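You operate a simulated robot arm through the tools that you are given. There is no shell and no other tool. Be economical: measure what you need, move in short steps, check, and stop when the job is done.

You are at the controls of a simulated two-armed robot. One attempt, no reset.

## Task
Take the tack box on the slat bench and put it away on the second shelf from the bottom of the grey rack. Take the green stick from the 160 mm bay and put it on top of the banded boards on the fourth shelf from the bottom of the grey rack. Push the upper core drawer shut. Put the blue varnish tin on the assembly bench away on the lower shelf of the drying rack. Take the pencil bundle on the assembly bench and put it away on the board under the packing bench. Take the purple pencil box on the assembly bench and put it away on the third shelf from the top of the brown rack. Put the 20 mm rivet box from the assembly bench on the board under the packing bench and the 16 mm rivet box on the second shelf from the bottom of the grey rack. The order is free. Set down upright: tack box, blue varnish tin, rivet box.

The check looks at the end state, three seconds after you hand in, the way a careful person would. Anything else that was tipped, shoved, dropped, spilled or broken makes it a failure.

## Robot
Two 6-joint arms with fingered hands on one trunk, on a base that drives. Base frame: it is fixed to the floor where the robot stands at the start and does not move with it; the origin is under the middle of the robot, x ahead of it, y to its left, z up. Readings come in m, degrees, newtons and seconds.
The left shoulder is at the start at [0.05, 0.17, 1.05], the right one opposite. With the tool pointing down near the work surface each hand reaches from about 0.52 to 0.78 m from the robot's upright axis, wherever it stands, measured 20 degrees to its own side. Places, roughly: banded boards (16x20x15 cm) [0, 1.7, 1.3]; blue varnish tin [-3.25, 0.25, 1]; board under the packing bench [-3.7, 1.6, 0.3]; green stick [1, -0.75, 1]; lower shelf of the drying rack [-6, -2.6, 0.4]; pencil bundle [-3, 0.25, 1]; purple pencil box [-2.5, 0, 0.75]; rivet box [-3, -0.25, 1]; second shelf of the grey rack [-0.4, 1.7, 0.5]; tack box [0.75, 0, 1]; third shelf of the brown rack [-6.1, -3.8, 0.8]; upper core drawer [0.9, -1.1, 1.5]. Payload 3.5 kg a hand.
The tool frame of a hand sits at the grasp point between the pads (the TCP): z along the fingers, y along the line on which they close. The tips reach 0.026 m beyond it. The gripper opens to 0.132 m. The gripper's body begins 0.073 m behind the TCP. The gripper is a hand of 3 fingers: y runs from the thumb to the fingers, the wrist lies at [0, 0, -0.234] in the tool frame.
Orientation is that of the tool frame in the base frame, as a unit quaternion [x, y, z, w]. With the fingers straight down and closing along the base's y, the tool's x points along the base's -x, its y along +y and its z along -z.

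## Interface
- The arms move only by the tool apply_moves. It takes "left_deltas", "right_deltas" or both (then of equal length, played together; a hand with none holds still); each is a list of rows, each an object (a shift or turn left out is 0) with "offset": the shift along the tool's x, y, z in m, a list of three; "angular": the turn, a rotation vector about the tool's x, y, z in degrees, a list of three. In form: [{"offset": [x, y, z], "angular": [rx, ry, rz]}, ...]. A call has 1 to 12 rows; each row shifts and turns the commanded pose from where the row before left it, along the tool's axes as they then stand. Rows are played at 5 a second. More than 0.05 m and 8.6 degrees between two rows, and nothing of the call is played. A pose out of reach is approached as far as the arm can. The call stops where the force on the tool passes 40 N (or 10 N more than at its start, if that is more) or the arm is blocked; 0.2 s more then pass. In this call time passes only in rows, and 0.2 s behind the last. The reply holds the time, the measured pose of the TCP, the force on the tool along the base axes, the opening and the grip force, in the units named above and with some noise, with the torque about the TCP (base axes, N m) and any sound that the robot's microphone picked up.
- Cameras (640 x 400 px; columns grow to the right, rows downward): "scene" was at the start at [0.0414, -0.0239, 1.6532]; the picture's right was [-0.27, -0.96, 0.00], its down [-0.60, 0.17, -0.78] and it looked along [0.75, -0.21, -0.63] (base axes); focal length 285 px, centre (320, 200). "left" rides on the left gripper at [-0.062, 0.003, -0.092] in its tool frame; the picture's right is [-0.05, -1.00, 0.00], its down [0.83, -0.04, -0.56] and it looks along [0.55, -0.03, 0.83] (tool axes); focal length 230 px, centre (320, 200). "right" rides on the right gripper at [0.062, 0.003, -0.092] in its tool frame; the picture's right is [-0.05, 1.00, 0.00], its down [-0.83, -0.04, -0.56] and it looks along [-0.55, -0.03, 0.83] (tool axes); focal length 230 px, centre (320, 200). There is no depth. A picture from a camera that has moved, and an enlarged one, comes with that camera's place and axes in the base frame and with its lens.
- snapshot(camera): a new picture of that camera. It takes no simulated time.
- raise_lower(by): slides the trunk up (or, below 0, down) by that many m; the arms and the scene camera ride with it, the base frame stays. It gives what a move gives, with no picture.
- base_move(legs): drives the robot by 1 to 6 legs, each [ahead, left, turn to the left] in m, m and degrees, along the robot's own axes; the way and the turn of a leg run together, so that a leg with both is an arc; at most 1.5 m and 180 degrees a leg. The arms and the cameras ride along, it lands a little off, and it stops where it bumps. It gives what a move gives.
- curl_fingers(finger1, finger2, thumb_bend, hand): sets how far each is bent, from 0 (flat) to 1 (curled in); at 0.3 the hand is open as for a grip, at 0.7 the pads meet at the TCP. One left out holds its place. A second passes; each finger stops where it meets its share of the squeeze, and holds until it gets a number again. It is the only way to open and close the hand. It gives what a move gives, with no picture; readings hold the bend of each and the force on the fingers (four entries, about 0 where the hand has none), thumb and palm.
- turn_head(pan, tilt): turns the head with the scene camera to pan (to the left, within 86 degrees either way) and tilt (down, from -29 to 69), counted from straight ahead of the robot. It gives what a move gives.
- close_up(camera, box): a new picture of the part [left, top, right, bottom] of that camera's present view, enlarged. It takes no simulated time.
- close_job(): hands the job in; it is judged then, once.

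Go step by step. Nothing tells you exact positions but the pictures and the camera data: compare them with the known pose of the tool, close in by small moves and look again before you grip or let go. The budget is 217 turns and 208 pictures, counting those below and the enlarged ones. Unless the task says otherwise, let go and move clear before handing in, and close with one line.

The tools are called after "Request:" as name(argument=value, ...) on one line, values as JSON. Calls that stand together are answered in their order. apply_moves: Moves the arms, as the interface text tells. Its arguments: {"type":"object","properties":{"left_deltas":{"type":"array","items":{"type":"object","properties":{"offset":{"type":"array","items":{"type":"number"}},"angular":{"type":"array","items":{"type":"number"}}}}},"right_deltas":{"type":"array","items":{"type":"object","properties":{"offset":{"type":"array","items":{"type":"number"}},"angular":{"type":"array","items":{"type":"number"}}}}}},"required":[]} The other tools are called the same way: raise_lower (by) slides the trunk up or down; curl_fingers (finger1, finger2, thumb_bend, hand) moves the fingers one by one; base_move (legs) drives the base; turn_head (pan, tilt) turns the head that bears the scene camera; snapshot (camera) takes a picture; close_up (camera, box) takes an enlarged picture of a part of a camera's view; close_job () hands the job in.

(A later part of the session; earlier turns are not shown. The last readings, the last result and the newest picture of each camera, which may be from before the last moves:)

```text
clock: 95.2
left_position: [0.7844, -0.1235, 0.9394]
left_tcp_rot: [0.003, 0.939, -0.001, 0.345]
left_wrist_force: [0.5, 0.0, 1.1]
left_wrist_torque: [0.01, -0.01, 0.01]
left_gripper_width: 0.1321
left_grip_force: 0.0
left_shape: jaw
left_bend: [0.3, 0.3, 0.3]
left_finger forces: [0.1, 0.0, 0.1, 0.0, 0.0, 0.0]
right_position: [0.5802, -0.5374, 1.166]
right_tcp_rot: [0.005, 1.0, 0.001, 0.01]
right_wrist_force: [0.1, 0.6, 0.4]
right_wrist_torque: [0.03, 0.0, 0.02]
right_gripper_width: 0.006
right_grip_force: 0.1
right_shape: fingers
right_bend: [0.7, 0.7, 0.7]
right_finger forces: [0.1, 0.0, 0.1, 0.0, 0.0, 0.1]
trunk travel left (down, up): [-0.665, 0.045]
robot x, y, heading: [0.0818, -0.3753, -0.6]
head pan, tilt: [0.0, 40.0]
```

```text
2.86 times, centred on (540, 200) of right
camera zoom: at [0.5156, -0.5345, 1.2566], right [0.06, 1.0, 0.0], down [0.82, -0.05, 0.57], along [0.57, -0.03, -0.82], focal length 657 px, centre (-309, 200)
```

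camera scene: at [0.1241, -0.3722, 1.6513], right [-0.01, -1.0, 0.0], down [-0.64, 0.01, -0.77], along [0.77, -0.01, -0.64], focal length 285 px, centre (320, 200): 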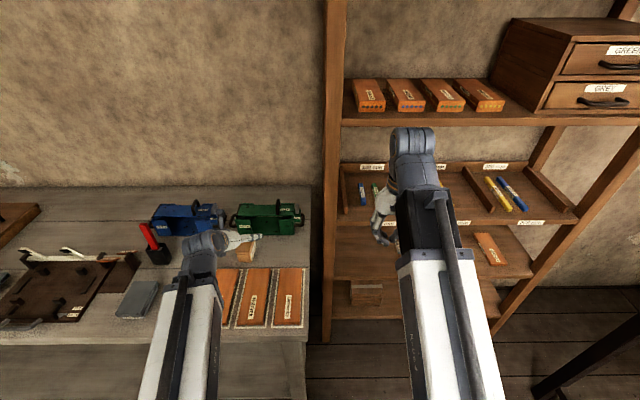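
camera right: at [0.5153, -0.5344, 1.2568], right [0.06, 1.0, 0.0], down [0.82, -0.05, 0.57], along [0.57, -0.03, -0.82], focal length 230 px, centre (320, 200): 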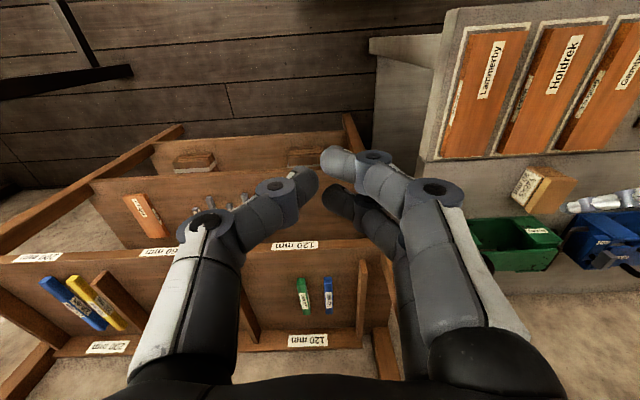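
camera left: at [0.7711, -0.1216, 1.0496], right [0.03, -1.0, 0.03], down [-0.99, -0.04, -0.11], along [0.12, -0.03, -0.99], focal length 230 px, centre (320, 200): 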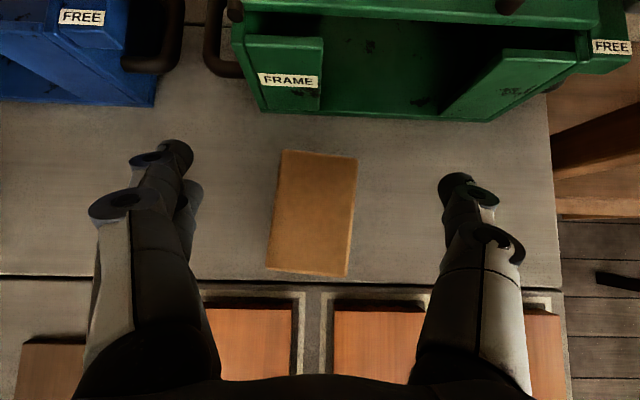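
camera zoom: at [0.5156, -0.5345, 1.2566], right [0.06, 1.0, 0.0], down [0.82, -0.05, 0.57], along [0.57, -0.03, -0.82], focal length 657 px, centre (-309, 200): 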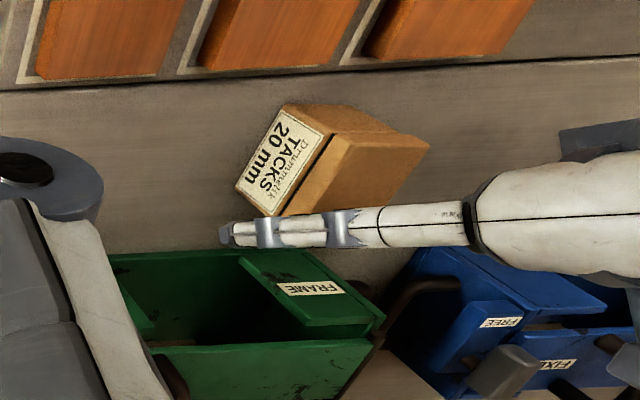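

The box turned out slightly rotated (−7.5°) with its top at about z 0.90. I yaw the hand to match and lower it in small steps.

Request:
apply_moves(left_deltas=[{"angular": [4.85, 0, 5.7]}, {"offset": [0.0085, 0, 0.01]}, {"offset": [0.0085, 0, 0.01]}, {"offset": [0.0045, 0, 0.0053]}])

Request:
snapshot(camera="left")

Request:
close_up(camera="right", box=[440, 130, 640, 270])

```text
clock: 96.2
left_position: [0.7826, -0.1243, 0.9065]
left_tcp_rot: [0.066, 0.936, -0.024, 0.344]
left_wrist_force: [-1.0, -0.2, 0.3]
left_wrist_torque: [-0.01, -0.01, 0.0]
left_gripper_width: 0.1318
left_grip_force: 0.1
left_shape: jaw
left_bend: [0.3, 0.3, 0.3]
left_finger forces: [0.1, 0.0, 0.0, 0.0, 0.0, 0.0]
right_position: [0.5789, -0.5369, 1.1649]
right_tcp_rot: [0.004, 1.0, 0.0, 0.009]
right_wrist_force: [0.2, 0.3, -0.9]
right_wrist_torque: [-0.03, 0.02, -0.01]
right_gripper_width: 0.0062
right_grip_force: 0.1
right_shape: fingers
right_bend: [0.7, 0.7, 0.7]
right_finger forces: [0.0, 0.1, 0.0, 0.0, 0.0, 0.1]
trunk travel left (down, up): [-0.665, 0.045]
robot x, y, heading: [0.078, -0.3721, -0.5]
head pan, tilt: [0.0, 40.0]
```

```text
126 pictures are left
camera left: at [0.7714, -0.1209, 1.017], right [-0.1, -0.99, 0.03], down [-0.99, 0.09, -0.12], along [0.11, -0.04, -0.99], focal length 230 px, centre (320, 200)
```

left: 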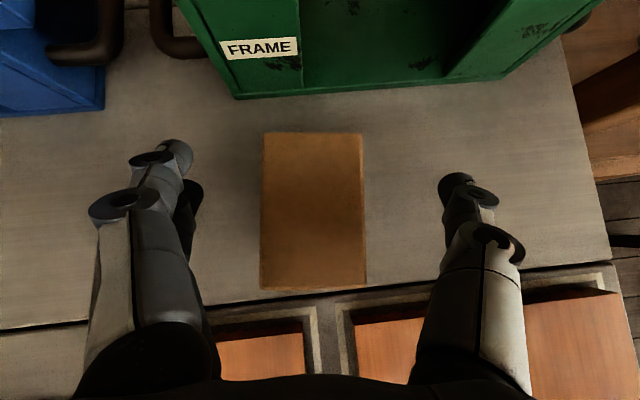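

```text
2.86 times, centred on (540, 200) of right
camera zoom: at [0.5153, -0.5346, 1.2567], right [0.06, 1.0, 0.0], down [0.82, -0.05, 0.57], along [0.57, -0.03, -0.82], focal length 657 px, centre (-309, 200)
```

zoom: 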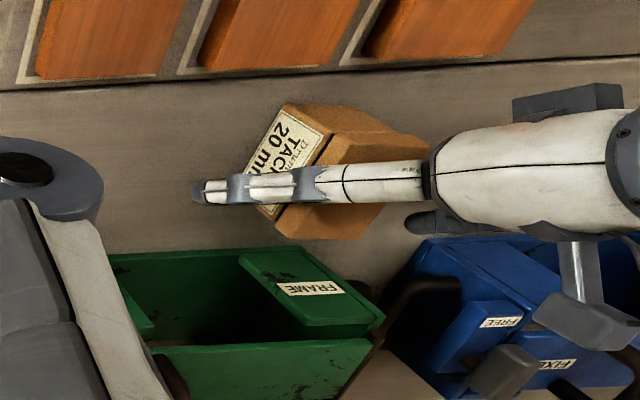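

Request:
apply_moves(left_deltas=[{"offset": [0.0045, 0, 0.0053]}, {"offset": [0.0045, 0, 0.0053]}, {"offset": [0.0045, 0, 0.0053]}])

Request:
snapshot(camera="left")

Request:
close_up(camera="right", box=[440, 130, 640, 270])

```text
clock: 97.0
left_position: [0.7842, -0.1243, 0.8858]
left_tcp_rot: [0.065, 0.936, -0.025, 0.345]
left_wrist_force: [-0.4, 0.5, 0.0]
left_wrist_torque: [0.01, 0.03, -0.01]
left_gripper_width: 0.1317
left_grip_force: 0.0
left_shape: jaw
left_bend: [0.3, 0.3, 0.3]
left_finger forces: [0.1, 0.0, 0.0, 0.0, 0.1, 0.1]
right_position: [0.5786, -0.5392, 1.1664]
right_tcp_rot: [0.004, 1.0, 0.001, 0.009]
right_wrist_force: [-0.2, 0.6, 0.2]
right_wrist_torque: [0.02, 0.01, 0.0]
right_gripper_width: 0.0061
right_grip_force: 0.1
right_shape: fingers
right_bend: [0.7, 0.7, 0.7]
right_finger forces: [0.1, 0.1, 0.0, 0.1, 0.1, 0.1]
trunk travel left (down, up): [-0.665, 0.045]
robot x, y, heading: [0.0842, -0.3692, -0.4]
head pan, tilt: [0.0, 40.0]
```

```text
124 pictures are left
camera left: at [0.7717, -0.1212, 0.996], right [-0.1, -0.99, 0.03], down [-0.99, 0.09, -0.12], along [0.11, -0.04, -0.99], focal length 230 px, centre (320, 200)
```

left: 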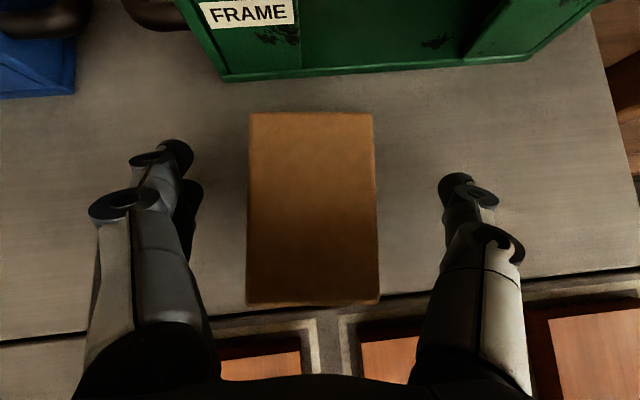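

```text
2.86 times, centred on (540, 200) of right
camera zoom: at [0.5153, -0.5346, 1.2567], right [0.06, 1.0, 0.0], down [0.82, -0.05, 0.57], along [0.57, -0.03, -0.82], focal length 657 px, centre (-309, 200)
```

zoom: 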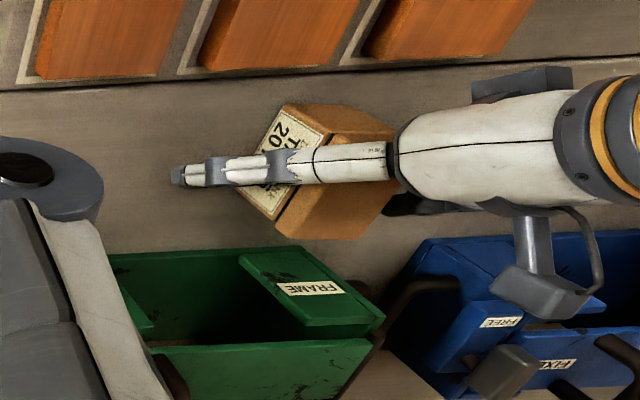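

The box top is at z ≈ 0.916, about 4.5 × 6.6 × 5.5 cm, and my pads are at its mid-height. I raise 8 mm for tip clearance and close.

Request:
apply_moves(left_deltas=[{"offset": [-0.0052, 0.0, -0.0061]}])

Request:
curl_fingers(hand="left", finger1=0.7, finger2=0.7, thumb_bend=0.7)

Request:
snapshot(camera="left")

```text
clock: 97.4
left_position: [0.7826, -0.1248, 0.8944]
left_tcp_rot: [0.065, 0.936, -0.024, 0.345]
left_wrist_force: [0.0, -0.3, 0.5]
left_wrist_torque: [-0.03, 0.01, 0.01]
left_gripper_width: 0.1316
left_grip_force: 0.0
left_shape: jaw
left_bend: [0.3, 0.3, 0.3]
left_finger forces: [0.1, 0.0, 0.0, 0.0, 0.0, 0.1]
right_position: [0.5792, -0.5379, 1.1652]
right_tcp_rot: [0.006, 1.0, 0.002, 0.009]
right_wrist_force: [0.5, 0.0, -0.3]
right_wrist_torque: [-0.01, -0.02, 0.0]
right_gripper_width: 0.0059
right_grip_force: 0.1
right_shape: fingers
right_bend: [0.7, 0.7, 0.7]
right_finger forces: [0.0, 0.1, 0.0, 0.0, 0.1, 0.1]
trunk travel left (down, up): [-0.665, 0.045]
robot x, y, heading: [0.081, -0.373, -0.5]
head pan, tilt: [0.0, 40.0]
```

```text
clock: 98.4
left_position: [0.7835, -0.1252, 0.893]
left_tcp_rot: [0.066, 0.936, -0.024, 0.344]
left_wrist_force: [0.2, 0.6, -0.2]
left_wrist_torque: [-0.02, 0.03, 0.02]
left_gripper_width: 0.0476
left_grip_force: 18.9
left_shape: fingers
left_bend: [0.57, 0.57, 0.61]
left_finger forces: [9.2, 9.3, 0.0, 0.1, 18.7, 0.0]
right_position: [0.5793, -0.5385, 1.1659]
right_tcp_rot: [0.004, 1.0, 0.001, 0.011]
right_wrist_force: [0.9, -0.2, -0.8]
right_wrist_torque: [-0.04, 0.01, -0.01]
right_gripper_width: 0.0059
right_grip_force: 0.1
right_shape: fingers
right_bend: [0.7, 0.7, 0.7]
right_finger forces: [0.0, 0.1, 0.0, 0.0, 0.0, 0.1]
trunk travel left (down, up): [-0.665, 0.045]
robot x, y, heading: [0.0804, -0.3702, -0.2]
head pan, tilt: [0.0, 40.0]
```

```text
122 pictures are left
camera left: at [0.7714, -0.1211, 1.004], right [-0.1, -0.99, 0.03], down [-0.99, 0.09, -0.12], along [0.11, -0.04, -0.99], focal length 230 px, centre (320, 200)
```

left: 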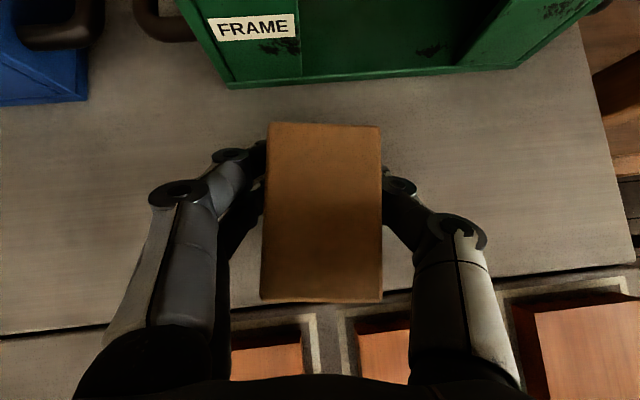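

Firm grip. I lift the box and check.

Request:
apply_moves(left_deltas=[{"offset": [-0.0216, 0, -0.0254]}, {"offset": [-0.0216, 0, -0.0254]}, {"offset": [-0.0216, 0, -0.0254]}])

Request:
snapshot(camera="left")

Request:
snapshot(camera="right")

```text
clock: 99.2
left_position: [0.7845, -0.1246, 0.9931]
left_tcp_rot: [0.064, 0.936, -0.023, 0.345]
left_wrist_force: [0.5, 1.0, -2.4]
left_wrist_torque: [0.01, 0.01, 0.04]
left_gripper_width: 0.0473
left_grip_force: 18.3
left_shape: fingers
left_bend: [0.57, 0.57, 0.61]
left_finger forces: [9.3, 9.3, 0.0, 0.1, 18.6, 0.1]
right_position: [0.5793, -0.538, 1.1666]
right_tcp_rot: [0.005, 1.0, 0.001, 0.01]
right_wrist_force: [-0.2, -1.0, -0.5]
right_wrist_torque: [0.01, 0.0, 0.0]
right_gripper_width: 0.006
right_grip_force: 0.0
right_shape: fingers
right_bend: [0.7, 0.7, 0.7]
right_finger forces: [0.0, 0.1, 0.1, 0.0, 0.1, 0.0]
trunk travel left (down, up): [-0.665, 0.045]
robot x, y, heading: [0.0774, -0.3713, -0.5]
head pan, tilt: [0.0, 40.0]
```

```text
121 pictures are left
camera left: at [0.7717, -0.121, 1.1039], right [-0.1, -0.99, 0.03], down [-0.99, 0.09, -0.12], along [0.11, -0.05, -0.99], focal length 230 px, centre (320, 200)
```

left: 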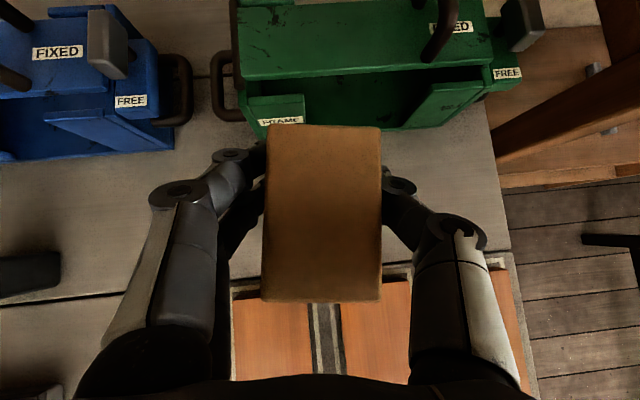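

```text
120 pictures are left
camera right: at [0.5153, -0.5346, 1.2567], right [0.06, 1.0, 0.0], down [0.82, -0.05, 0.57], along [0.57, -0.03, -0.82], focal length 230 px, centre (320, 200)
```

right: 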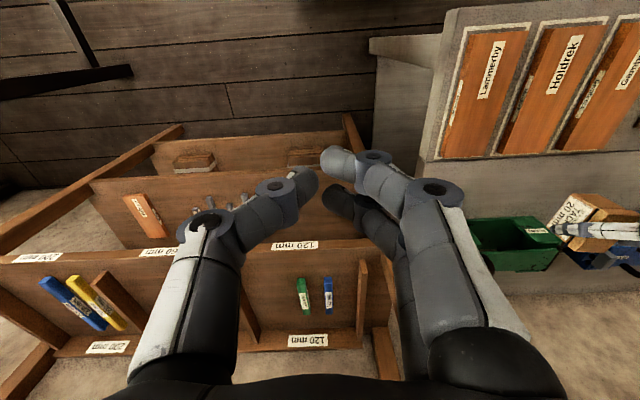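

The tack box is held upright. I back off, turn left and drive to face the grey rack's second shelf.

Request:
base_move(legs=[[-0.45, 0, 0.4], [0, 0, 90], [0.85, -0.43, 0]])

Request:
turn_head(pan=15, tilt=42)

Request:
snapshot(camera="scene")

```text
clock: 110.3
left_position: [-0.2068, 1.1776, 0.9925]
left_tcp_rot: [-0.622, 0.702, 0.229, 0.259]
left_wrist_force: [0.5, -0.5, -2.0]
left_wrist_torque: [0.02, -0.03, 0.01]
left_gripper_width: 0.0476
left_grip_force: 18.3
left_shape: fingers
left_bend: [0.57, 0.57, 0.61]
left_finger forces: [9.1, 9.0, 0.0, 0.0, 18.2, 0.0]
right_position: [0.2115, 0.9817, 1.1653]
right_tcp_rot: [0.71, -0.704, -0.008, -0.006]
right_wrist_force: [0.3, 0.6, 0.0]
right_wrist_torque: [-0.03, -0.02, 0.03]
right_gripper_width: 0.0061
right_grip_force: 0.1
right_shape: fingers
right_bend: [0.7, 0.7, 0.7]
right_finger forces: [0.0, 0.0, 0.0, 0.0, 0.0, 0.0]
trunk travel left (down, up): [-0.665, 0.045]
robot x, y, heading: [0.0532, 0.484, 90.7]
head pan, tilt: [0.0, 40.0]
```

```text
clock: 111.1
left_position: [-0.2061, 1.1781, 0.9925]
left_tcp_rot: [-0.623, 0.702, 0.23, 0.258]
left_wrist_force: [-0.8, -0.3, -1.8]
left_wrist_torque: [0.02, 0.0, 0.07]
left_gripper_width: 0.0472
left_grip_force: 17.8
left_shape: fingers
left_bend: [0.57, 0.57, 0.61]
left_finger forces: [9.0, 9.0, 0.0, 0.0, 18.3, 0.0]
right_position: [0.211, 0.9804, 1.1659]
right_tcp_rot: [0.711, -0.704, -0.007, -0.005]
right_wrist_force: [-0.6, 0.4, 0.4]
right_wrist_torque: [-0.03, 0.03, -0.01]
right_gripper_width: 0.0063
right_grip_force: 0.1
right_shape: fingers
right_bend: [0.7, 0.7, 0.7]
right_finger forces: [0.0, 0.0, 0.0, 0.0, 0.1, 0.1]
trunk travel left (down, up): [-0.665, 0.045]
robot x, y, heading: [0.0555, 0.4774, 90.5]
head pan, tilt: [15.0, 42.0]
```

```text
119 pictures are left
camera scene: at [0.03, 0.5195, 1.6484], right [0.96, 0.27, 0.0], down [0.18, -0.64, -0.74], along [-0.2, 0.72, -0.67], focal length 285 px, centre (320, 200)
```

scene: 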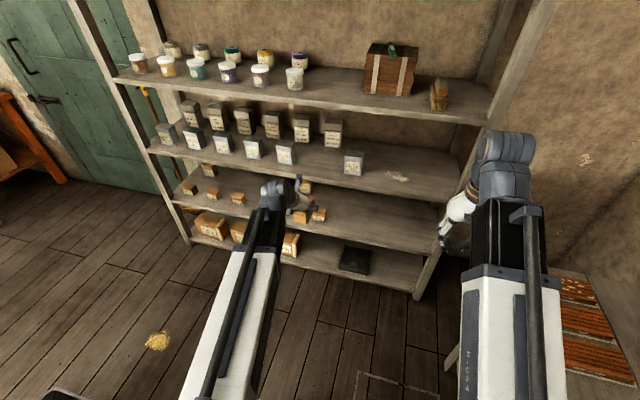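

Request:
close_up(camera="scene", box=[160, 130, 480, 300])

Request:
snapshot(camera="left")

```text
2.00 times, centred on (320, 215) of scene
camera zoom: at [0.03, 0.5195, 1.6484], right [0.96, 0.27, 0.0], down [0.18, -0.64, -0.74], along [-0.2, 0.72, -0.67], focal length 570 px, centre (320, 170)
```

zoom: 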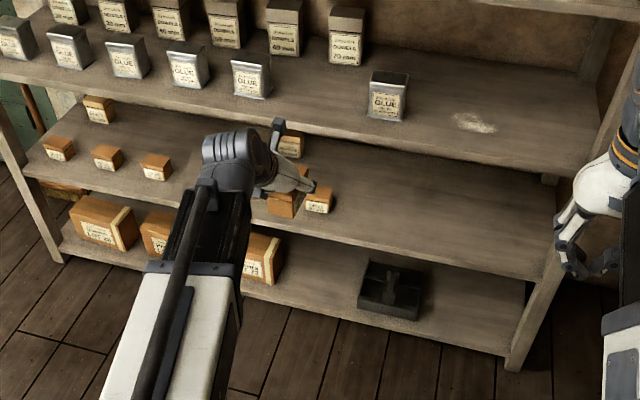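

```text
117 pictures are left
camera left: at [-0.2108, 1.1644, 1.1036], right [1.0, -0.08, 0.03], down [-0.08, -0.99, -0.12], along [0.04, 0.11, -0.99], focal length 230 px, centre (320, 200)
```

left: 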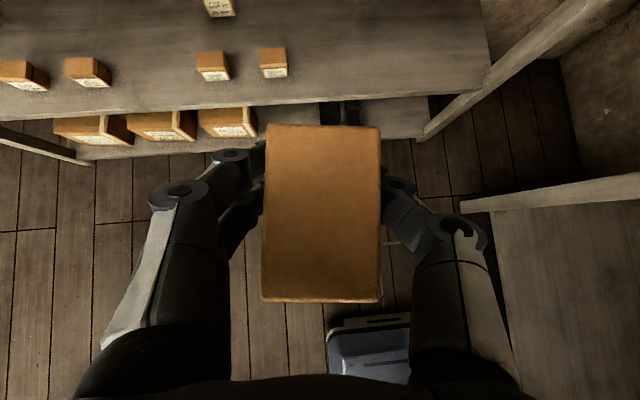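

Request:
close_up(camera="left", box=[180, 0, 500, 160])

Request:
close_up(camera="scene", box=[280, 160, 440, 280])

```text
2.00 times, centred on (340, 80) of left
camera zoom: at [-0.2108, 1.1644, 1.1036], right [1.0, -0.08, 0.03], down [-0.08, -0.99, -0.12], along [0.04, 0.11, -0.99], focal length 460 px, centre (280, 440)
```

zoom: 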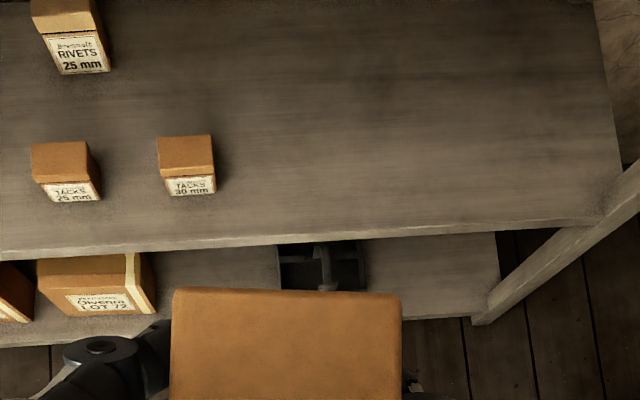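

```text
3.33 times, centred on (360, 220) of scene
camera zoom: at [0.03, 0.5195, 1.6484], right [0.96, 0.27, 0.0], down [0.18, -0.64, -0.74], along [-0.2, 0.72, -0.67], focal length 950 px, centre (187, 133)
```

zoom: 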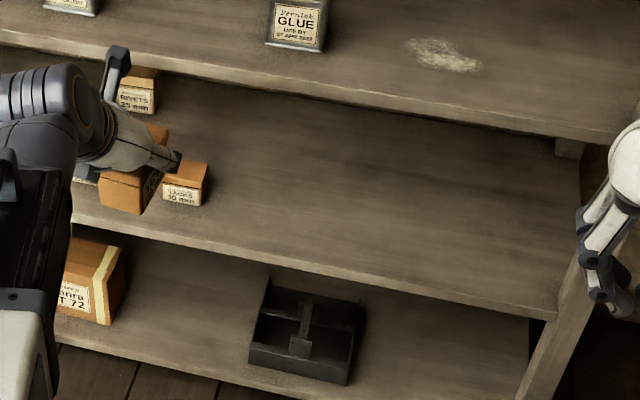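

The tacks row has an empty slot beside "TACKS 25 mm" (25 at x −0.45, 30 at x −0.29, spacing 0.16), so the 20 mm box belongs at x ≈ −0.61, y ≈ 1.635; the shelf top is at z ≈ 0.483. I move left and lower the trunk.

Request:
base_move(legs=[[0.14, 0.33, 4.5]])

Request:
raise_lower(by=-0.43)

Request:
snapshot(camera="left")

Request:
snapshot(camera="scene")

```text
clock: 113.4
left_position: [-0.6005, 1.2804, 0.9922]
left_tcp_rot: [-0.649, 0.678, 0.239, 0.249]
left_wrist_force: [0.7, -0.8, -2.3]
left_wrist_torque: [0.03, -0.02, -0.01]
left_gripper_width: 0.0473
left_grip_force: 18.3
left_shape: fingers
left_bend: [0.57, 0.57, 0.61]
left_finger forces: [9.3, 9.0, 0.0, 0.0, 18.2, 0.1]
right_position: [-0.1692, 1.1169, 1.1657]
right_tcp_rot: [0.737, -0.676, -0.006, -0.005]
right_wrist_force: [-0.6, -0.1, -0.1]
right_wrist_torque: [0.03, -0.01, -0.02]
right_gripper_width: 0.0063
right_grip_force: 0.1
right_shape: fingers
right_bend: [0.7, 0.7, 0.7]
right_finger forces: [0.0, 0.0, 0.0, 0.0, 0.0, 0.0]
trunk travel left (down, up): [-0.665, 0.045]
robot x, y, heading: [-0.2822, 0.6028, 94.9]
head pan, tilt: [15.0, 42.0]
```

```text
refused: -0.43 is not a number from -0.4 to 0.4
```

```text
114 pictures are left
camera left: at [-0.6034, 1.2675, 1.1033], right [1.0, 0.0, 0.03], down [0.0, -0.99, -0.12], along [0.03, 0.11, -0.99], focal length 230 px, centre (320, 200)
```

left: 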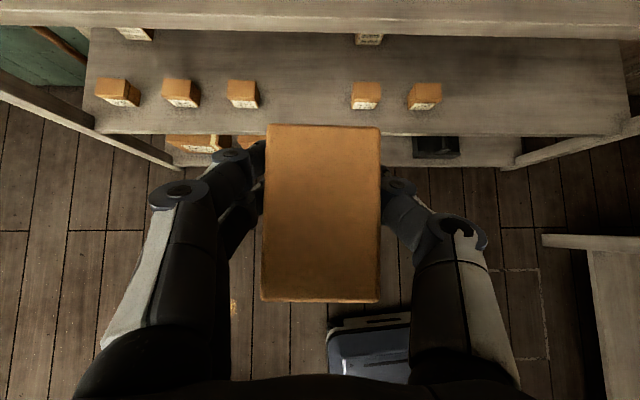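

```text
113 pictures are left
camera scene: at [-0.3142, 0.643, 1.6483], right [0.94, 0.34, 0.0], down [0.23, -0.63, -0.74], along [-0.25, 0.7, -0.67], focal length 285 px, centre (320, 200)
```

scene: 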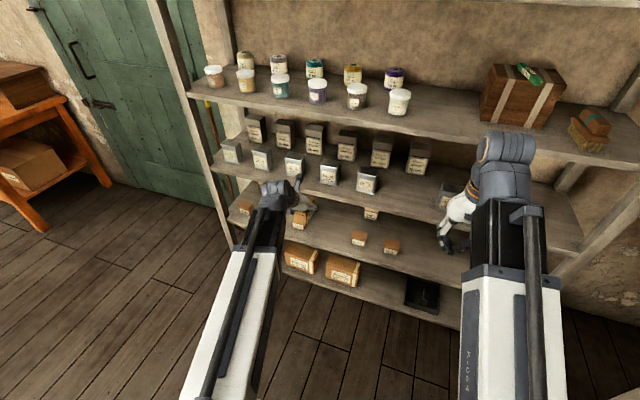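

Request:
raise_lower(by=-0.4)

Request:
raise_lower(by=-0.035)

Request:
snapshot(camera="left")

Request:
turn_head(pan=15, tilt=25)

Request:
snapshot(camera="scene")

```text
clock: 117.2
left_position: [-0.6, 1.2813, 0.5938]
left_tcp_rot: [-0.649, 0.678, 0.238, 0.25]
left_wrist_force: [0.5, -0.7, -1.5]
left_wrist_torque: [0.0, 0.0, -0.02]
left_gripper_width: 0.0472
left_grip_force: 18.0
left_shape: fingers
left_bend: [0.57, 0.57, 0.61]
left_finger forces: [9.2, 9.0, 0.0, 0.0, 18.1, 0.0]
right_position: [-0.169, 1.1178, 0.7656]
right_tcp_rot: [0.737, -0.676, -0.007, -0.005]
right_wrist_force: [-0.4, -0.2, 0.2]
right_wrist_torque: [0.0, 0.01, 0.0]
right_gripper_width: 0.0063
right_grip_force: 0.0
right_shape: fingers
right_bend: [0.7, 0.7, 0.7]
right_finger forces: [0.0, 0.0, 0.0, 0.1, 0.0, 0.0]
trunk travel left (down, up): [-0.265, 0.445]
robot x, y, heading: [-0.2918, 0.6014, 94.9]
head pan, tilt: [15.0, 42.0]
```

```text
clock: 118.0
left_position: [-0.5993, 1.2807, 0.558]
left_tcp_rot: [-0.649, 0.677, 0.239, 0.25]
left_wrist_force: [-0.2, 0.0, -2.3]
left_wrist_torque: [0.03, 0.03, -0.02]
left_gripper_width: 0.0476
left_grip_force: 18.7
left_shape: fingers
left_bend: [0.57, 0.57, 0.61]
left_finger forces: [9.2, 9.0, 0.0, 0.0, 18.2, 0.1]
right_position: [-0.1703, 1.1167, 0.7294]
right_tcp_rot: [0.737, -0.676, -0.007, -0.005]
right_wrist_force: [-0.1, 0.0, -0.1]
right_wrist_torque: [0.0, 0.04, 0.01]
right_gripper_width: 0.0062
right_grip_force: 0.0
right_shape: fingers
right_bend: [0.7, 0.7, 0.7]
right_finger forces: [0.0, 0.0, 0.0, 0.0, 0.0, 0.0]
trunk travel left (down, up): [-0.23, 0.48]
robot x, y, heading: [-0.2874, 0.604, 94.8]
head pan, tilt: [15.0, 42.0]
```

```text
112 pictures are left
camera left: at [-0.6028, 1.2672, 0.6686], right [1.0, 0.0, 0.03], down [0.0, -0.99, -0.12], along [0.03, 0.12, -0.99], focal length 230 px, centre (320, 200)
```

left: 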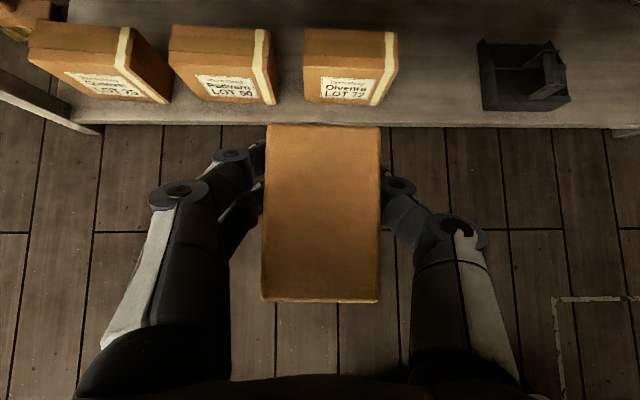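

```text
clock: 118.8
left_position: [-0.5986, 1.2805, 0.5584]
left_tcp_rot: [-0.649, 0.678, 0.239, 0.249]
left_wrist_force: [0.8, -0.4, -2.2]
left_wrist_torque: [0.03, 0.04, 0.02]
left_gripper_width: 0.0472
left_grip_force: 18.1
left_shape: fingers
left_bend: [0.57, 0.57, 0.61]
left_finger forces: [9.1, 9.0, 0.0, 0.0, 18.2, 0.0]
right_position: [-0.1686, 1.1169, 0.7313]
right_tcp_rot: [0.736, -0.677, -0.007, -0.005]
right_wrist_force: [0.8, 0.3, 0.6]
right_wrist_torque: [0.01, 0.01, 0.0]
right_gripper_width: 0.0061
right_grip_force: 0.0
right_shape: fingers
right_bend: [0.7, 0.7, 0.7]
right_finger forces: [0.1, 0.0, 0.0, 0.0, 0.0, 0.0]
trunk travel left (down, up): [-0.23, 0.48]
robot x, y, heading: [-0.2819, 0.5989, 95.1]
head pan, tilt: [15.0, 25.0]
```

```text
111 pictures are left
camera scene: at [-0.3162, 0.6506, 1.2395], right [0.94, 0.34, 0.0], down [0.14, -0.4, -0.91], along [-0.31, 0.85, -0.42], focal length 285 px, centre (320, 200)
```

scene: 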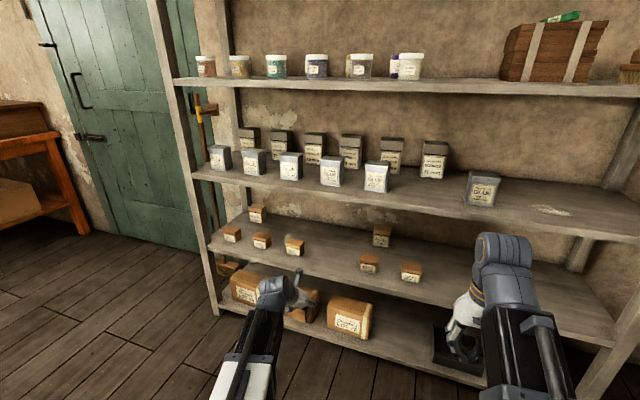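

Request:
raise_lower(by=-0.015)

Request:
base_move(legs=[[0.26, 0, 0]])

Request:
snapshot(camera="left")

Request:
snapshot(camera="scene")

```text
clock: 119.5
left_position: [-0.5996, 1.2809, 0.5427]
left_tcp_rot: [-0.649, 0.678, 0.238, 0.248]
left_wrist_force: [0.1, -0.8, -2.7]
left_wrist_torque: [-0.01, 0.0, 0.0]
left_gripper_width: 0.0474
left_grip_force: 18.7
left_shape: fingers
left_bend: [0.57, 0.57, 0.61]
left_finger forces: [9.2, 9.0, 0.2, 0.0, 18.2, 0.1]
right_position: [-0.1683, 1.116, 0.7157]
right_tcp_rot: [0.737, -0.676, -0.007, -0.005]
right_wrist_force: [-0.6, 0.0, -0.6]
right_wrist_torque: [0.02, -0.02, -0.05]
right_gripper_width: 0.0061
right_grip_force: 0.1
right_shape: fingers
right_bend: [0.7, 0.7, 0.7]
right_finger forces: [0.1, 0.1, 0.0, 0.1, 0.0, 0.0]
trunk travel left (down, up): [-0.215, 0.495]
robot x, y, heading: [-0.288, 0.6032, 94.7]
head pan, tilt: [15.0, 25.0]
```

```text
clock: 121.3
left_position: [-0.6204, 1.5441, 0.5434]
left_tcp_rot: [-0.649, 0.678, 0.238, 0.25]
left_wrist_force: [0.6, 0.7, -2.3]
left_wrist_torque: [0.03, -0.01, -0.03]
left_gripper_width: 0.0474
left_grip_force: 17.9
left_shape: fingers
left_bend: [0.57, 0.57, 0.61]
left_finger forces: [9.2, 9.0, 0.1, 0.1, 18.1, 0.0]
right_position: [-0.1912, 1.3775, 0.7162]
right_tcp_rot: [0.736, -0.677, -0.008, -0.006]
right_wrist_force: [-0.6, -0.1, -0.6]
right_wrist_torque: [0.02, -0.01, 0.05]
right_gripper_width: 0.0063
right_grip_force: 0.0
right_shape: fingers
right_bend: [0.7, 0.7, 0.7]
right_finger forces: [0.0, 0.0, 0.0, 0.1, 0.0, 0.0]
trunk travel left (down, up): [-0.215, 0.495]
robot x, y, heading: [-0.3124, 0.8645, 95.1]
head pan, tilt: [15.0, 25.0]
```

```text
110 pictures are left
camera left: at [-0.6241, 1.5286, 0.6537], right [1.0, -0.01, 0.03], down [0.0, -0.99, -0.12], along [0.03, 0.12, -0.99], focal length 230 px, centre (320, 200)
```

left: 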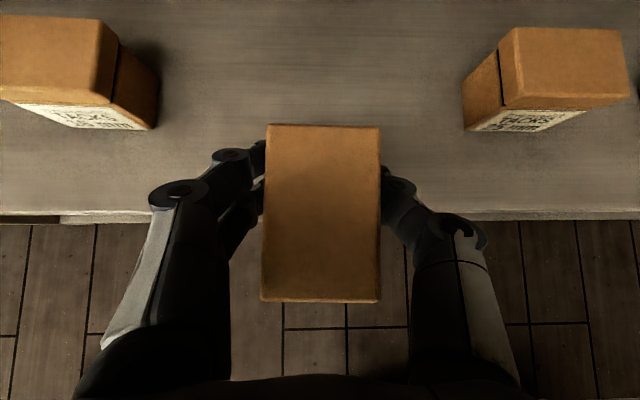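

```text
109 pictures are left
camera scene: at [-0.3385, 0.9115, 1.2246], right [0.94, 0.34, 0.0], down [0.14, -0.4, -0.91], along [-0.31, 0.85, -0.42], focal length 285 px, centre (320, 200)
```

scene: 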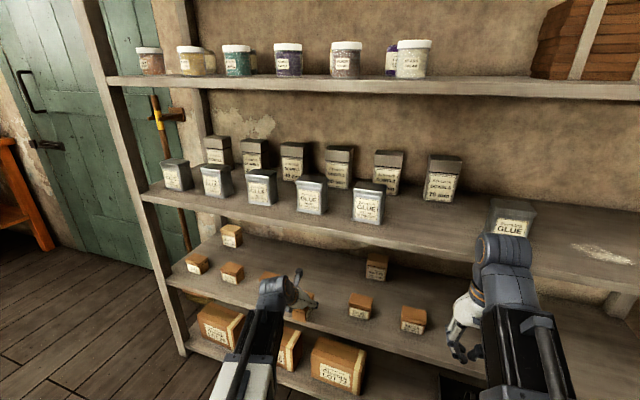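

The box is centred in the gap. I extend with the arm 9 cm (slightly left) so the other hand keeps clear of the rack.

Request:
apply_moves(left_deltas=[{"offset": [-0.0216, 0.0025, 0.0184]}, {"offset": [-0.0216, 0.0025, 0.0184]}, {"offset": [-0.0216, 0.0025, 0.0184]}])

Request:
snapshot(camera="left")

Request:
close_up(camera="scene", box=[160, 200, 440, 375])

```text
clock: 122.1
left_position: [-0.6251, 1.628, 0.5424]
left_tcp_rot: [-0.648, 0.679, 0.238, 0.25]
left_wrist_force: [0.7, -0.1, -2.5]
left_wrist_torque: [0.02, 0.02, 0.03]
left_gripper_width: 0.0472
left_grip_force: 18.3
left_shape: fingers
left_bend: [0.57, 0.57, 0.61]
left_finger forces: [9.2, 9.0, 0.1, 0.1, 18.2, 0.1]
right_position: [-0.1906, 1.3772, 0.7168]
right_tcp_rot: [0.736, -0.677, -0.007, -0.005]
right_wrist_force: [0.4, 0.0, -0.2]
right_wrist_torque: [0.05, -0.03, -0.02]
right_gripper_width: 0.0064
right_grip_force: 0.1
right_shape: fingers
right_bend: [0.7, 0.7, 0.7]
right_finger forces: [0.0, 0.1, 0.0, 0.0, 0.0, 0.0]
trunk travel left (down, up): [-0.215, 0.495]
robot x, y, heading: [-0.3076, 0.8632, 94.9]
head pan, tilt: [15.0, 25.0]
```

```text
108 pictures are left
camera left: at [-0.6284, 1.6142, 0.6526], right [1.0, -0.01, 0.03], down [0.0, -0.99, -0.11], along [0.03, 0.11, -0.99], focal length 230 px, centre (320, 200)
```

left: 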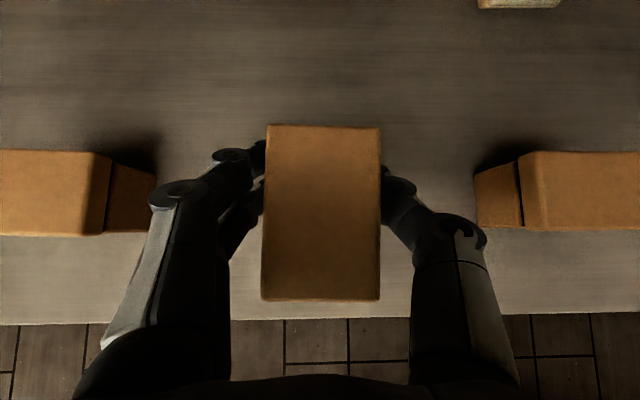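

```text
2.29 times, centred on (300, 288) of scene
camera zoom: at [-0.3385, 0.9115, 1.2246], right [0.94, 0.34, 0.0], down [0.14, -0.4, -0.91], along [-0.31, 0.85, -0.42], focal length 651 px, centre (366, 0)
```

zoom: 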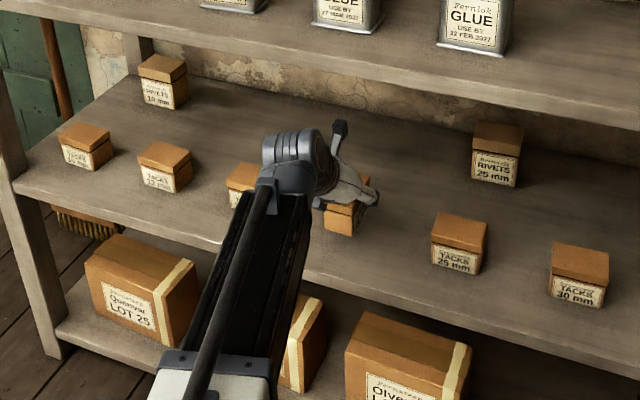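

Clear on both sides. I lower in small steps until the shelf carries the box.

Request:
apply_moves(left_deltas=[{"offset": [0.0052, 0, 0.0061]}, {"offset": [0.0039, 0, 0.0046]}, {"offset": [0.0026, 0, 0.003]}, {"offset": [0.0013, 0, 0.0015]}, {"offset": [0.0013, 0, 0.0015]}])

```text
clock: 123.3
left_position: [-0.6249, 1.6274, 0.5211]
left_tcp_rot: [-0.649, 0.678, 0.238, 0.25]
left_wrist_force: [-0.6, -0.9, -2.4]
left_wrist_torque: [0.01, 0.02, -0.01]
left_gripper_width: 0.0475
left_grip_force: 17.7
left_shape: fingers
left_bend: [0.57, 0.57, 0.61]
left_finger forces: [9.2, 9.0, 0.1, 0.0, 18.1, 0.1]
right_position: [-0.1917, 1.376, 0.7153]
right_tcp_rot: [0.736, -0.677, -0.008, -0.005]
right_wrist_force: [0.3, 0.0, -0.3]
right_wrist_torque: [0.01, 0.01, 0.01]
right_gripper_width: 0.0065
right_grip_force: 0.1
right_shape: fingers
right_bend: [0.7, 0.7, 0.7]
right_finger forces: [0.0, 0.0, 0.0, 0.0, 0.1, 0.1]
trunk travel left (down, up): [-0.215, 0.495]
robot x, y, heading: [-0.3143, 0.8653, 94.9]
head pan, tilt: [15.0, 25.0]
```

Request:
apply_moves(left_deltas=[{"offset": [0.0013, 0, 0.0015]}, {"offset": [0.0013, 0, 0.0015]}, {"offset": [0.0013, 0, 0.0015]}, {"offset": [0.0013, 0, 0.0015]}])

Request:
close_up(camera="scene", box=[240, 240, 400, 340])

```text
clock: 124.3
left_position: [-0.6246, 1.6281, 0.5135]
left_tcp_rot: [-0.648, 0.679, 0.238, 0.25]
left_wrist_force: [-0.2, -0.5, -2.8]
left_wrist_torque: [0.03, 0.01, 0.0]
left_gripper_width: 0.0477
left_grip_force: 18.5
left_shape: fingers
left_bend: [0.57, 0.57, 0.61]
left_finger forces: [9.2, 9.0, 0.1, 0.0, 18.3, 0.0]
right_position: [-0.1897, 1.3767, 0.7163]
right_tcp_rot: [0.736, -0.677, -0.007, -0.005]
right_wrist_force: [0.3, -0.4, -0.2]
right_wrist_torque: [0.03, 0.02, 0.0]
right_gripper_width: 0.006
right_grip_force: 0.1
right_shape: fingers
right_bend: [0.7, 0.7, 0.7]
right_finger forces: [0.0, 0.0, 0.0, 0.1, 0.0, 0.0]
trunk travel left (down, up): [-0.215, 0.495]
robot x, y, heading: [-0.3088, 0.8621, 94.7]
head pan, tilt: [15.0, 25.0]
```

```text
4.00 times, centred on (320, 290) of scene
camera zoom: at [-0.3385, 0.9116, 1.2246], right [0.94, 0.34, 0.0], down [0.14, -0.4, -0.91], along [-0.31, 0.85, -0.42], focal length 1140 px, centre (320, -160)
```

zoom: 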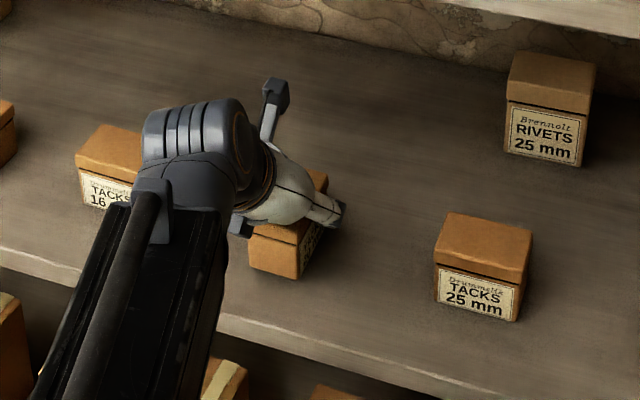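

Request:
apply_moves(left_deltas=[{"offset": [0.0013, 0, 0.0015]}, {"offset": [0.0013, 0, 0.0015]}, {"offset": [0.0013, 0, 0.0015]}, {"offset": [0.0013, 0, 0.0015]}])

```text
clock: 125.3
left_position: [-0.6237, 1.6276, 0.5052]
left_tcp_rot: [-0.648, 0.678, 0.239, 0.25]
left_wrist_force: [0.5, -0.2, -2.4]
left_wrist_torque: [-0.01, 0.02, 0.01]
left_gripper_width: 0.0474
left_grip_force: 18.6
left_shape: fingers
left_bend: [0.57, 0.57, 0.61]
left_finger forces: [9.2, 9.0, 0.2, 0.0, 18.3, 0.0]
right_position: [-0.19, 1.3775, 0.7157]
right_tcp_rot: [0.736, -0.677, -0.007, -0.005]
right_wrist_force: [0.2, 0.9, -0.1]
right_wrist_torque: [0.02, 0.0, -0.01]
right_gripper_width: 0.0061
right_grip_force: 0.0
right_shape: fingers
right_bend: [0.7, 0.7, 0.7]
right_finger forces: [0.0, 0.1, 0.0, 0.0, 0.0, 0.0]
trunk travel left (down, up): [-0.215, 0.495]
robot x, y, heading: [-0.3045, 0.866, 94.7]
head pan, tilt: [15.0, 25.0]
```

Request:
apply_moves(left_deltas=[{"offset": [0.0013, 0, 0.0015]}, {"offset": [0.0013, 0, 0.0015]}, {"offset": [0.0013, 0, 0.0015]}, {"offset": [0.0013, 0, 0.0015]}, {"offset": [0.0013, 0, 0.0015]}])

Request:
close_up(camera="scene", box=[240, 240, 400, 340])

```text
clock: 126.5
left_position: [-0.6246, 1.6275, 0.5007]
left_tcp_rot: [-0.647, 0.678, 0.242, 0.252]
left_wrist_force: [-1.5, -0.3, 31.1]
left_wrist_torque: [0.45, 0.01, 0.03]
left_gripper_width: 0.0471
left_grip_force: 20.9
left_shape: fingers
left_bend: [0.58, 0.58, 0.63]
left_finger forces: [10.5, 11.1, 0.0, 0.1, 20.9, 0.0]
right_position: [-0.1904, 1.3756, 0.718]
right_tcp_rot: [0.736, -0.677, -0.008, -0.007]
right_wrist_force: [-0.3, -1.0, -0.8]
right_wrist_torque: [-0.01, 0.04, -0.03]
right_gripper_width: 0.0059
right_grip_force: 0.0
right_shape: fingers
right_bend: [0.7, 0.7, 0.7]
right_finger forces: [0.0, 0.1, 0.0, 0.1, 0.0, 0.0]
trunk travel left (down, up): [-0.215, 0.495]
robot x, y, heading: [-0.3107, 0.8649, 94.8]
head pan, tilt: [15.0, 25.0]
```

```text
4.00 times, centred on (320, 290) of scene
camera zoom: at [-0.3374, 0.9089, 1.2252], right [0.94, 0.34, 0.0], down [0.14, -0.4, -0.91], along [-0.31, 0.85, -0.42], focal length 1140 px, centre (320, -160)
```

zoom: 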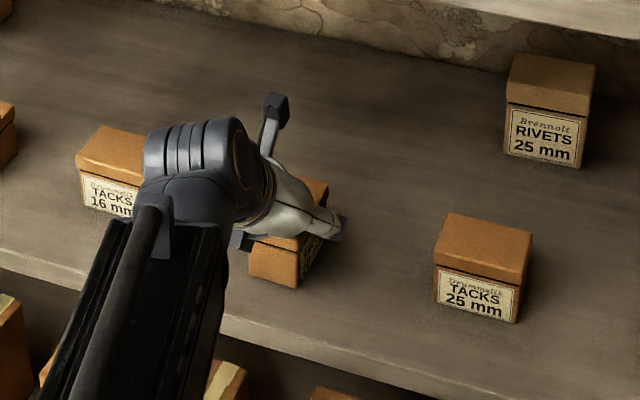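

The shelf carries it. I take off the pressing (2 mm), open the hand and look.

Request:
apply_moves(left_deltas=[{"offset": [-0.0016, 0, -0.0019]}])

Request:
curl_fingers(hand="left", finger1=0.45, finger2=0.45, thumb_bend=0.45)

Request:
snapshot(camera="left")

```text
clock: 126.9
left_position: [-0.624, 1.6273, 0.5006]
left_tcp_rot: [-0.647, 0.679, 0.24, 0.25]
left_wrist_force: [-0.6, 2.7, 26.6]
left_wrist_torque: [0.4, 0.03, 0.05]
left_gripper_width: 0.047
left_grip_force: 21.1
left_shape: fingers
left_bend: [0.58, 0.58, 0.63]
left_finger forces: [10.5, 11.1, 0.0, 0.0, 20.5, 0.0]
right_position: [-0.1911, 1.3755, 0.7159]
right_tcp_rot: [0.736, -0.677, -0.008, -0.006]
right_wrist_force: [-1.0, 0.0, 0.9]
right_wrist_torque: [0.02, 0.01, 0.03]
right_gripper_width: 0.0062
right_grip_force: 0.0
right_shape: fingers
right_bend: [0.7, 0.7, 0.7]
right_finger forces: [0.1, 0.0, 0.0, 0.0, 0.0, 0.0]
trunk travel left (down, up): [-0.215, 0.495]
robot x, y, heading: [-0.311, 0.8649, 94.9]
head pan, tilt: [15.0, 25.0]
```

```text
clock: 127.9
left_position: [-0.6245, 1.627, 0.4984]
left_tcp_rot: [-0.648, 0.678, 0.239, 0.25]
left_wrist_force: [-0.4, 0.2, 0.0]
left_wrist_torque: [0.01, 0.02, 0.01]
left_gripper_width: 0.084
left_grip_force: 0.1
left_shape: fingers
left_bend: [0.45, 0.45, 0.45]
left_finger forces: [0.0, 0.0, 0.1, 0.1, 0.1, 0.0]
right_position: [-0.1901, 1.3768, 0.7155]
right_tcp_rot: [0.736, -0.677, -0.007, -0.005]
right_wrist_force: [0.0, -0.3, -0.4]
right_wrist_torque: [0.01, 0.02, 0.03]
right_gripper_width: 0.0061
right_grip_force: 0.1
right_shape: fingers
right_bend: [0.7, 0.7, 0.7]
right_finger forces: [0.1, 0.1, 0.0, 0.0, 0.0, 0.0]
trunk travel left (down, up): [-0.215, 0.495]
robot x, y, heading: [-0.3099, 0.8665, 94.7]
head pan, tilt: [15.0, 25.0]
```

```text
104 pictures are left
camera left: at [-0.6281, 1.6137, 0.6082], right [1.0, -0.01, 0.03], down [0.0, -0.99, -0.11], along [0.03, 0.11, -0.99], focal length 230 px, centre (320, 200)
```

left: 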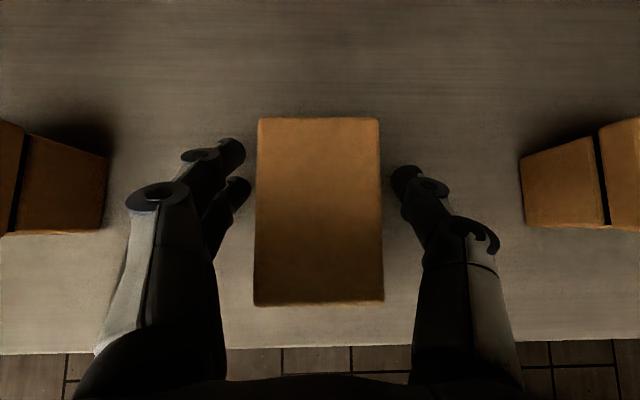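

Box stands upright in its slot. I withdraw along the finger direction, back off, raise the trunk and check.

Request:
apply_moves(left_deltas=[{"offset": [0, 0, -0.03]}, {"offset": [0, 0, -0.04]}, {"offset": [0, 0, -0.04]}])

Request:
base_move(legs=[[-0.5, 0, 0]])

Request:
raise_lower(by=0.4)

Request:
snapshot(camera="scene")

```text
clock: 128.7
left_position: [-0.6277, 1.5562, 0.582]
left_tcp_rot: [-0.648, 0.678, 0.239, 0.25]
left_wrist_force: [0.2, 1.2, -0.4]
left_wrist_torque: [0.0, -0.02, -0.01]
left_gripper_width: 0.0841
left_grip_force: 0.1
left_shape: fingers
left_bend: [0.45, 0.45, 0.45]
left_finger forces: [0.0, 0.1, 0.0, 0.1, 0.0, 0.1]
right_position: [-0.191, 1.3767, 0.7156]
right_tcp_rot: [0.736, -0.677, -0.007, -0.006]
right_wrist_force: [-0.5, -0.4, 0.0]
right_wrist_torque: [0.01, -0.01, 0.01]
right_gripper_width: 0.0062
right_grip_force: 0.1
right_shape: fingers
right_bend: [0.7, 0.7, 0.7]
right_finger forces: [0.0, 0.1, 0.0, 0.1, 0.0, 0.0]
trunk travel left (down, up): [-0.215, 0.495]
robot x, y, heading: [-0.306, 0.8654, 94.7]
head pan, tilt: [15.0, 25.0]
```

```text
clock: 131.7
left_position: [-0.5891, 1.0552, 0.5808]
left_tcp_rot: [-0.65, 0.677, 0.239, 0.249]
left_wrist_force: [-0.4, -0.2, 0.9]
left_wrist_torque: [0.01, -0.02, -0.01]
left_gripper_width: 0.0841
left_grip_force: 0.1
left_shape: fingers
left_bend: [0.45, 0.45, 0.45]
left_finger forces: [0.0, 0.0, 0.0, 0.1, 0.0, 0.1]
right_position: [-0.1499, 0.878, 0.716]
right_tcp_rot: [0.738, -0.674, -0.008, -0.005]
right_wrist_force: [-0.7, 0.6, 0.4]
right_wrist_torque: [0.01, -0.01, -0.01]
right_gripper_width: 0.0059
right_grip_force: 0.2
right_shape: fingers
right_bend: [0.7, 0.7, 0.7]
right_finger forces: [0.0, 0.0, 0.0, 0.0, 0.1, 0.0]
trunk travel left (down, up): [-0.215, 0.495]
robot x, y, heading: [-0.2645, 0.3624, 95.3]
head pan, tilt: [15.0, 25.0]
```

```text
clock: 135.5
left_position: [-0.5879, 1.0553, 0.982]
left_tcp_rot: [-0.65, 0.677, 0.238, 0.248]
left_wrist_force: [0.1, 1.4, 0.2]
left_wrist_torque: [-0.02, -0.02, 0.01]
left_gripper_width: 0.0842
left_grip_force: 0.0
left_shape: fingers
left_bend: [0.45, 0.45, 0.45]
left_finger forces: [0.0, 0.1, 0.0, 0.1, 0.0, 0.0]
right_position: [-0.1489, 0.8779, 1.1152]
right_tcp_rot: [0.738, -0.674, -0.008, -0.007]
right_wrist_force: [0.2, -0.4, -0.3]
right_wrist_torque: [0.0, 0.03, 0.02]
right_gripper_width: 0.006
right_grip_force: 0.1
right_shape: fingers
right_bend: [0.7, 0.7, 0.7]
right_finger forces: [0.0, 0.0, 0.1, 0.1, 0.0, 0.1]
trunk travel left (down, up): [-0.615, 0.095]
robot x, y, heading: [-0.2672, 0.3634, 95.1]
head pan, tilt: [15.0, 25.0]
```

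```text
103 pictures are left
camera scene: at [-0.295, 0.412, 1.6246], right [0.94, 0.34, 0.0], down [0.15, -0.4, -0.91], along [-0.31, 0.85, -0.42], focal length 285 px, centre (320, 200)
```

scene: 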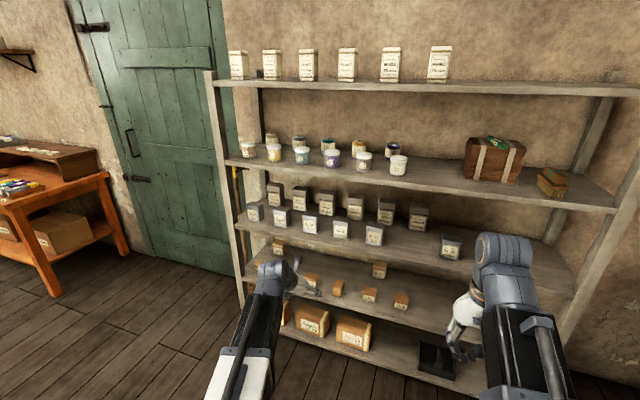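

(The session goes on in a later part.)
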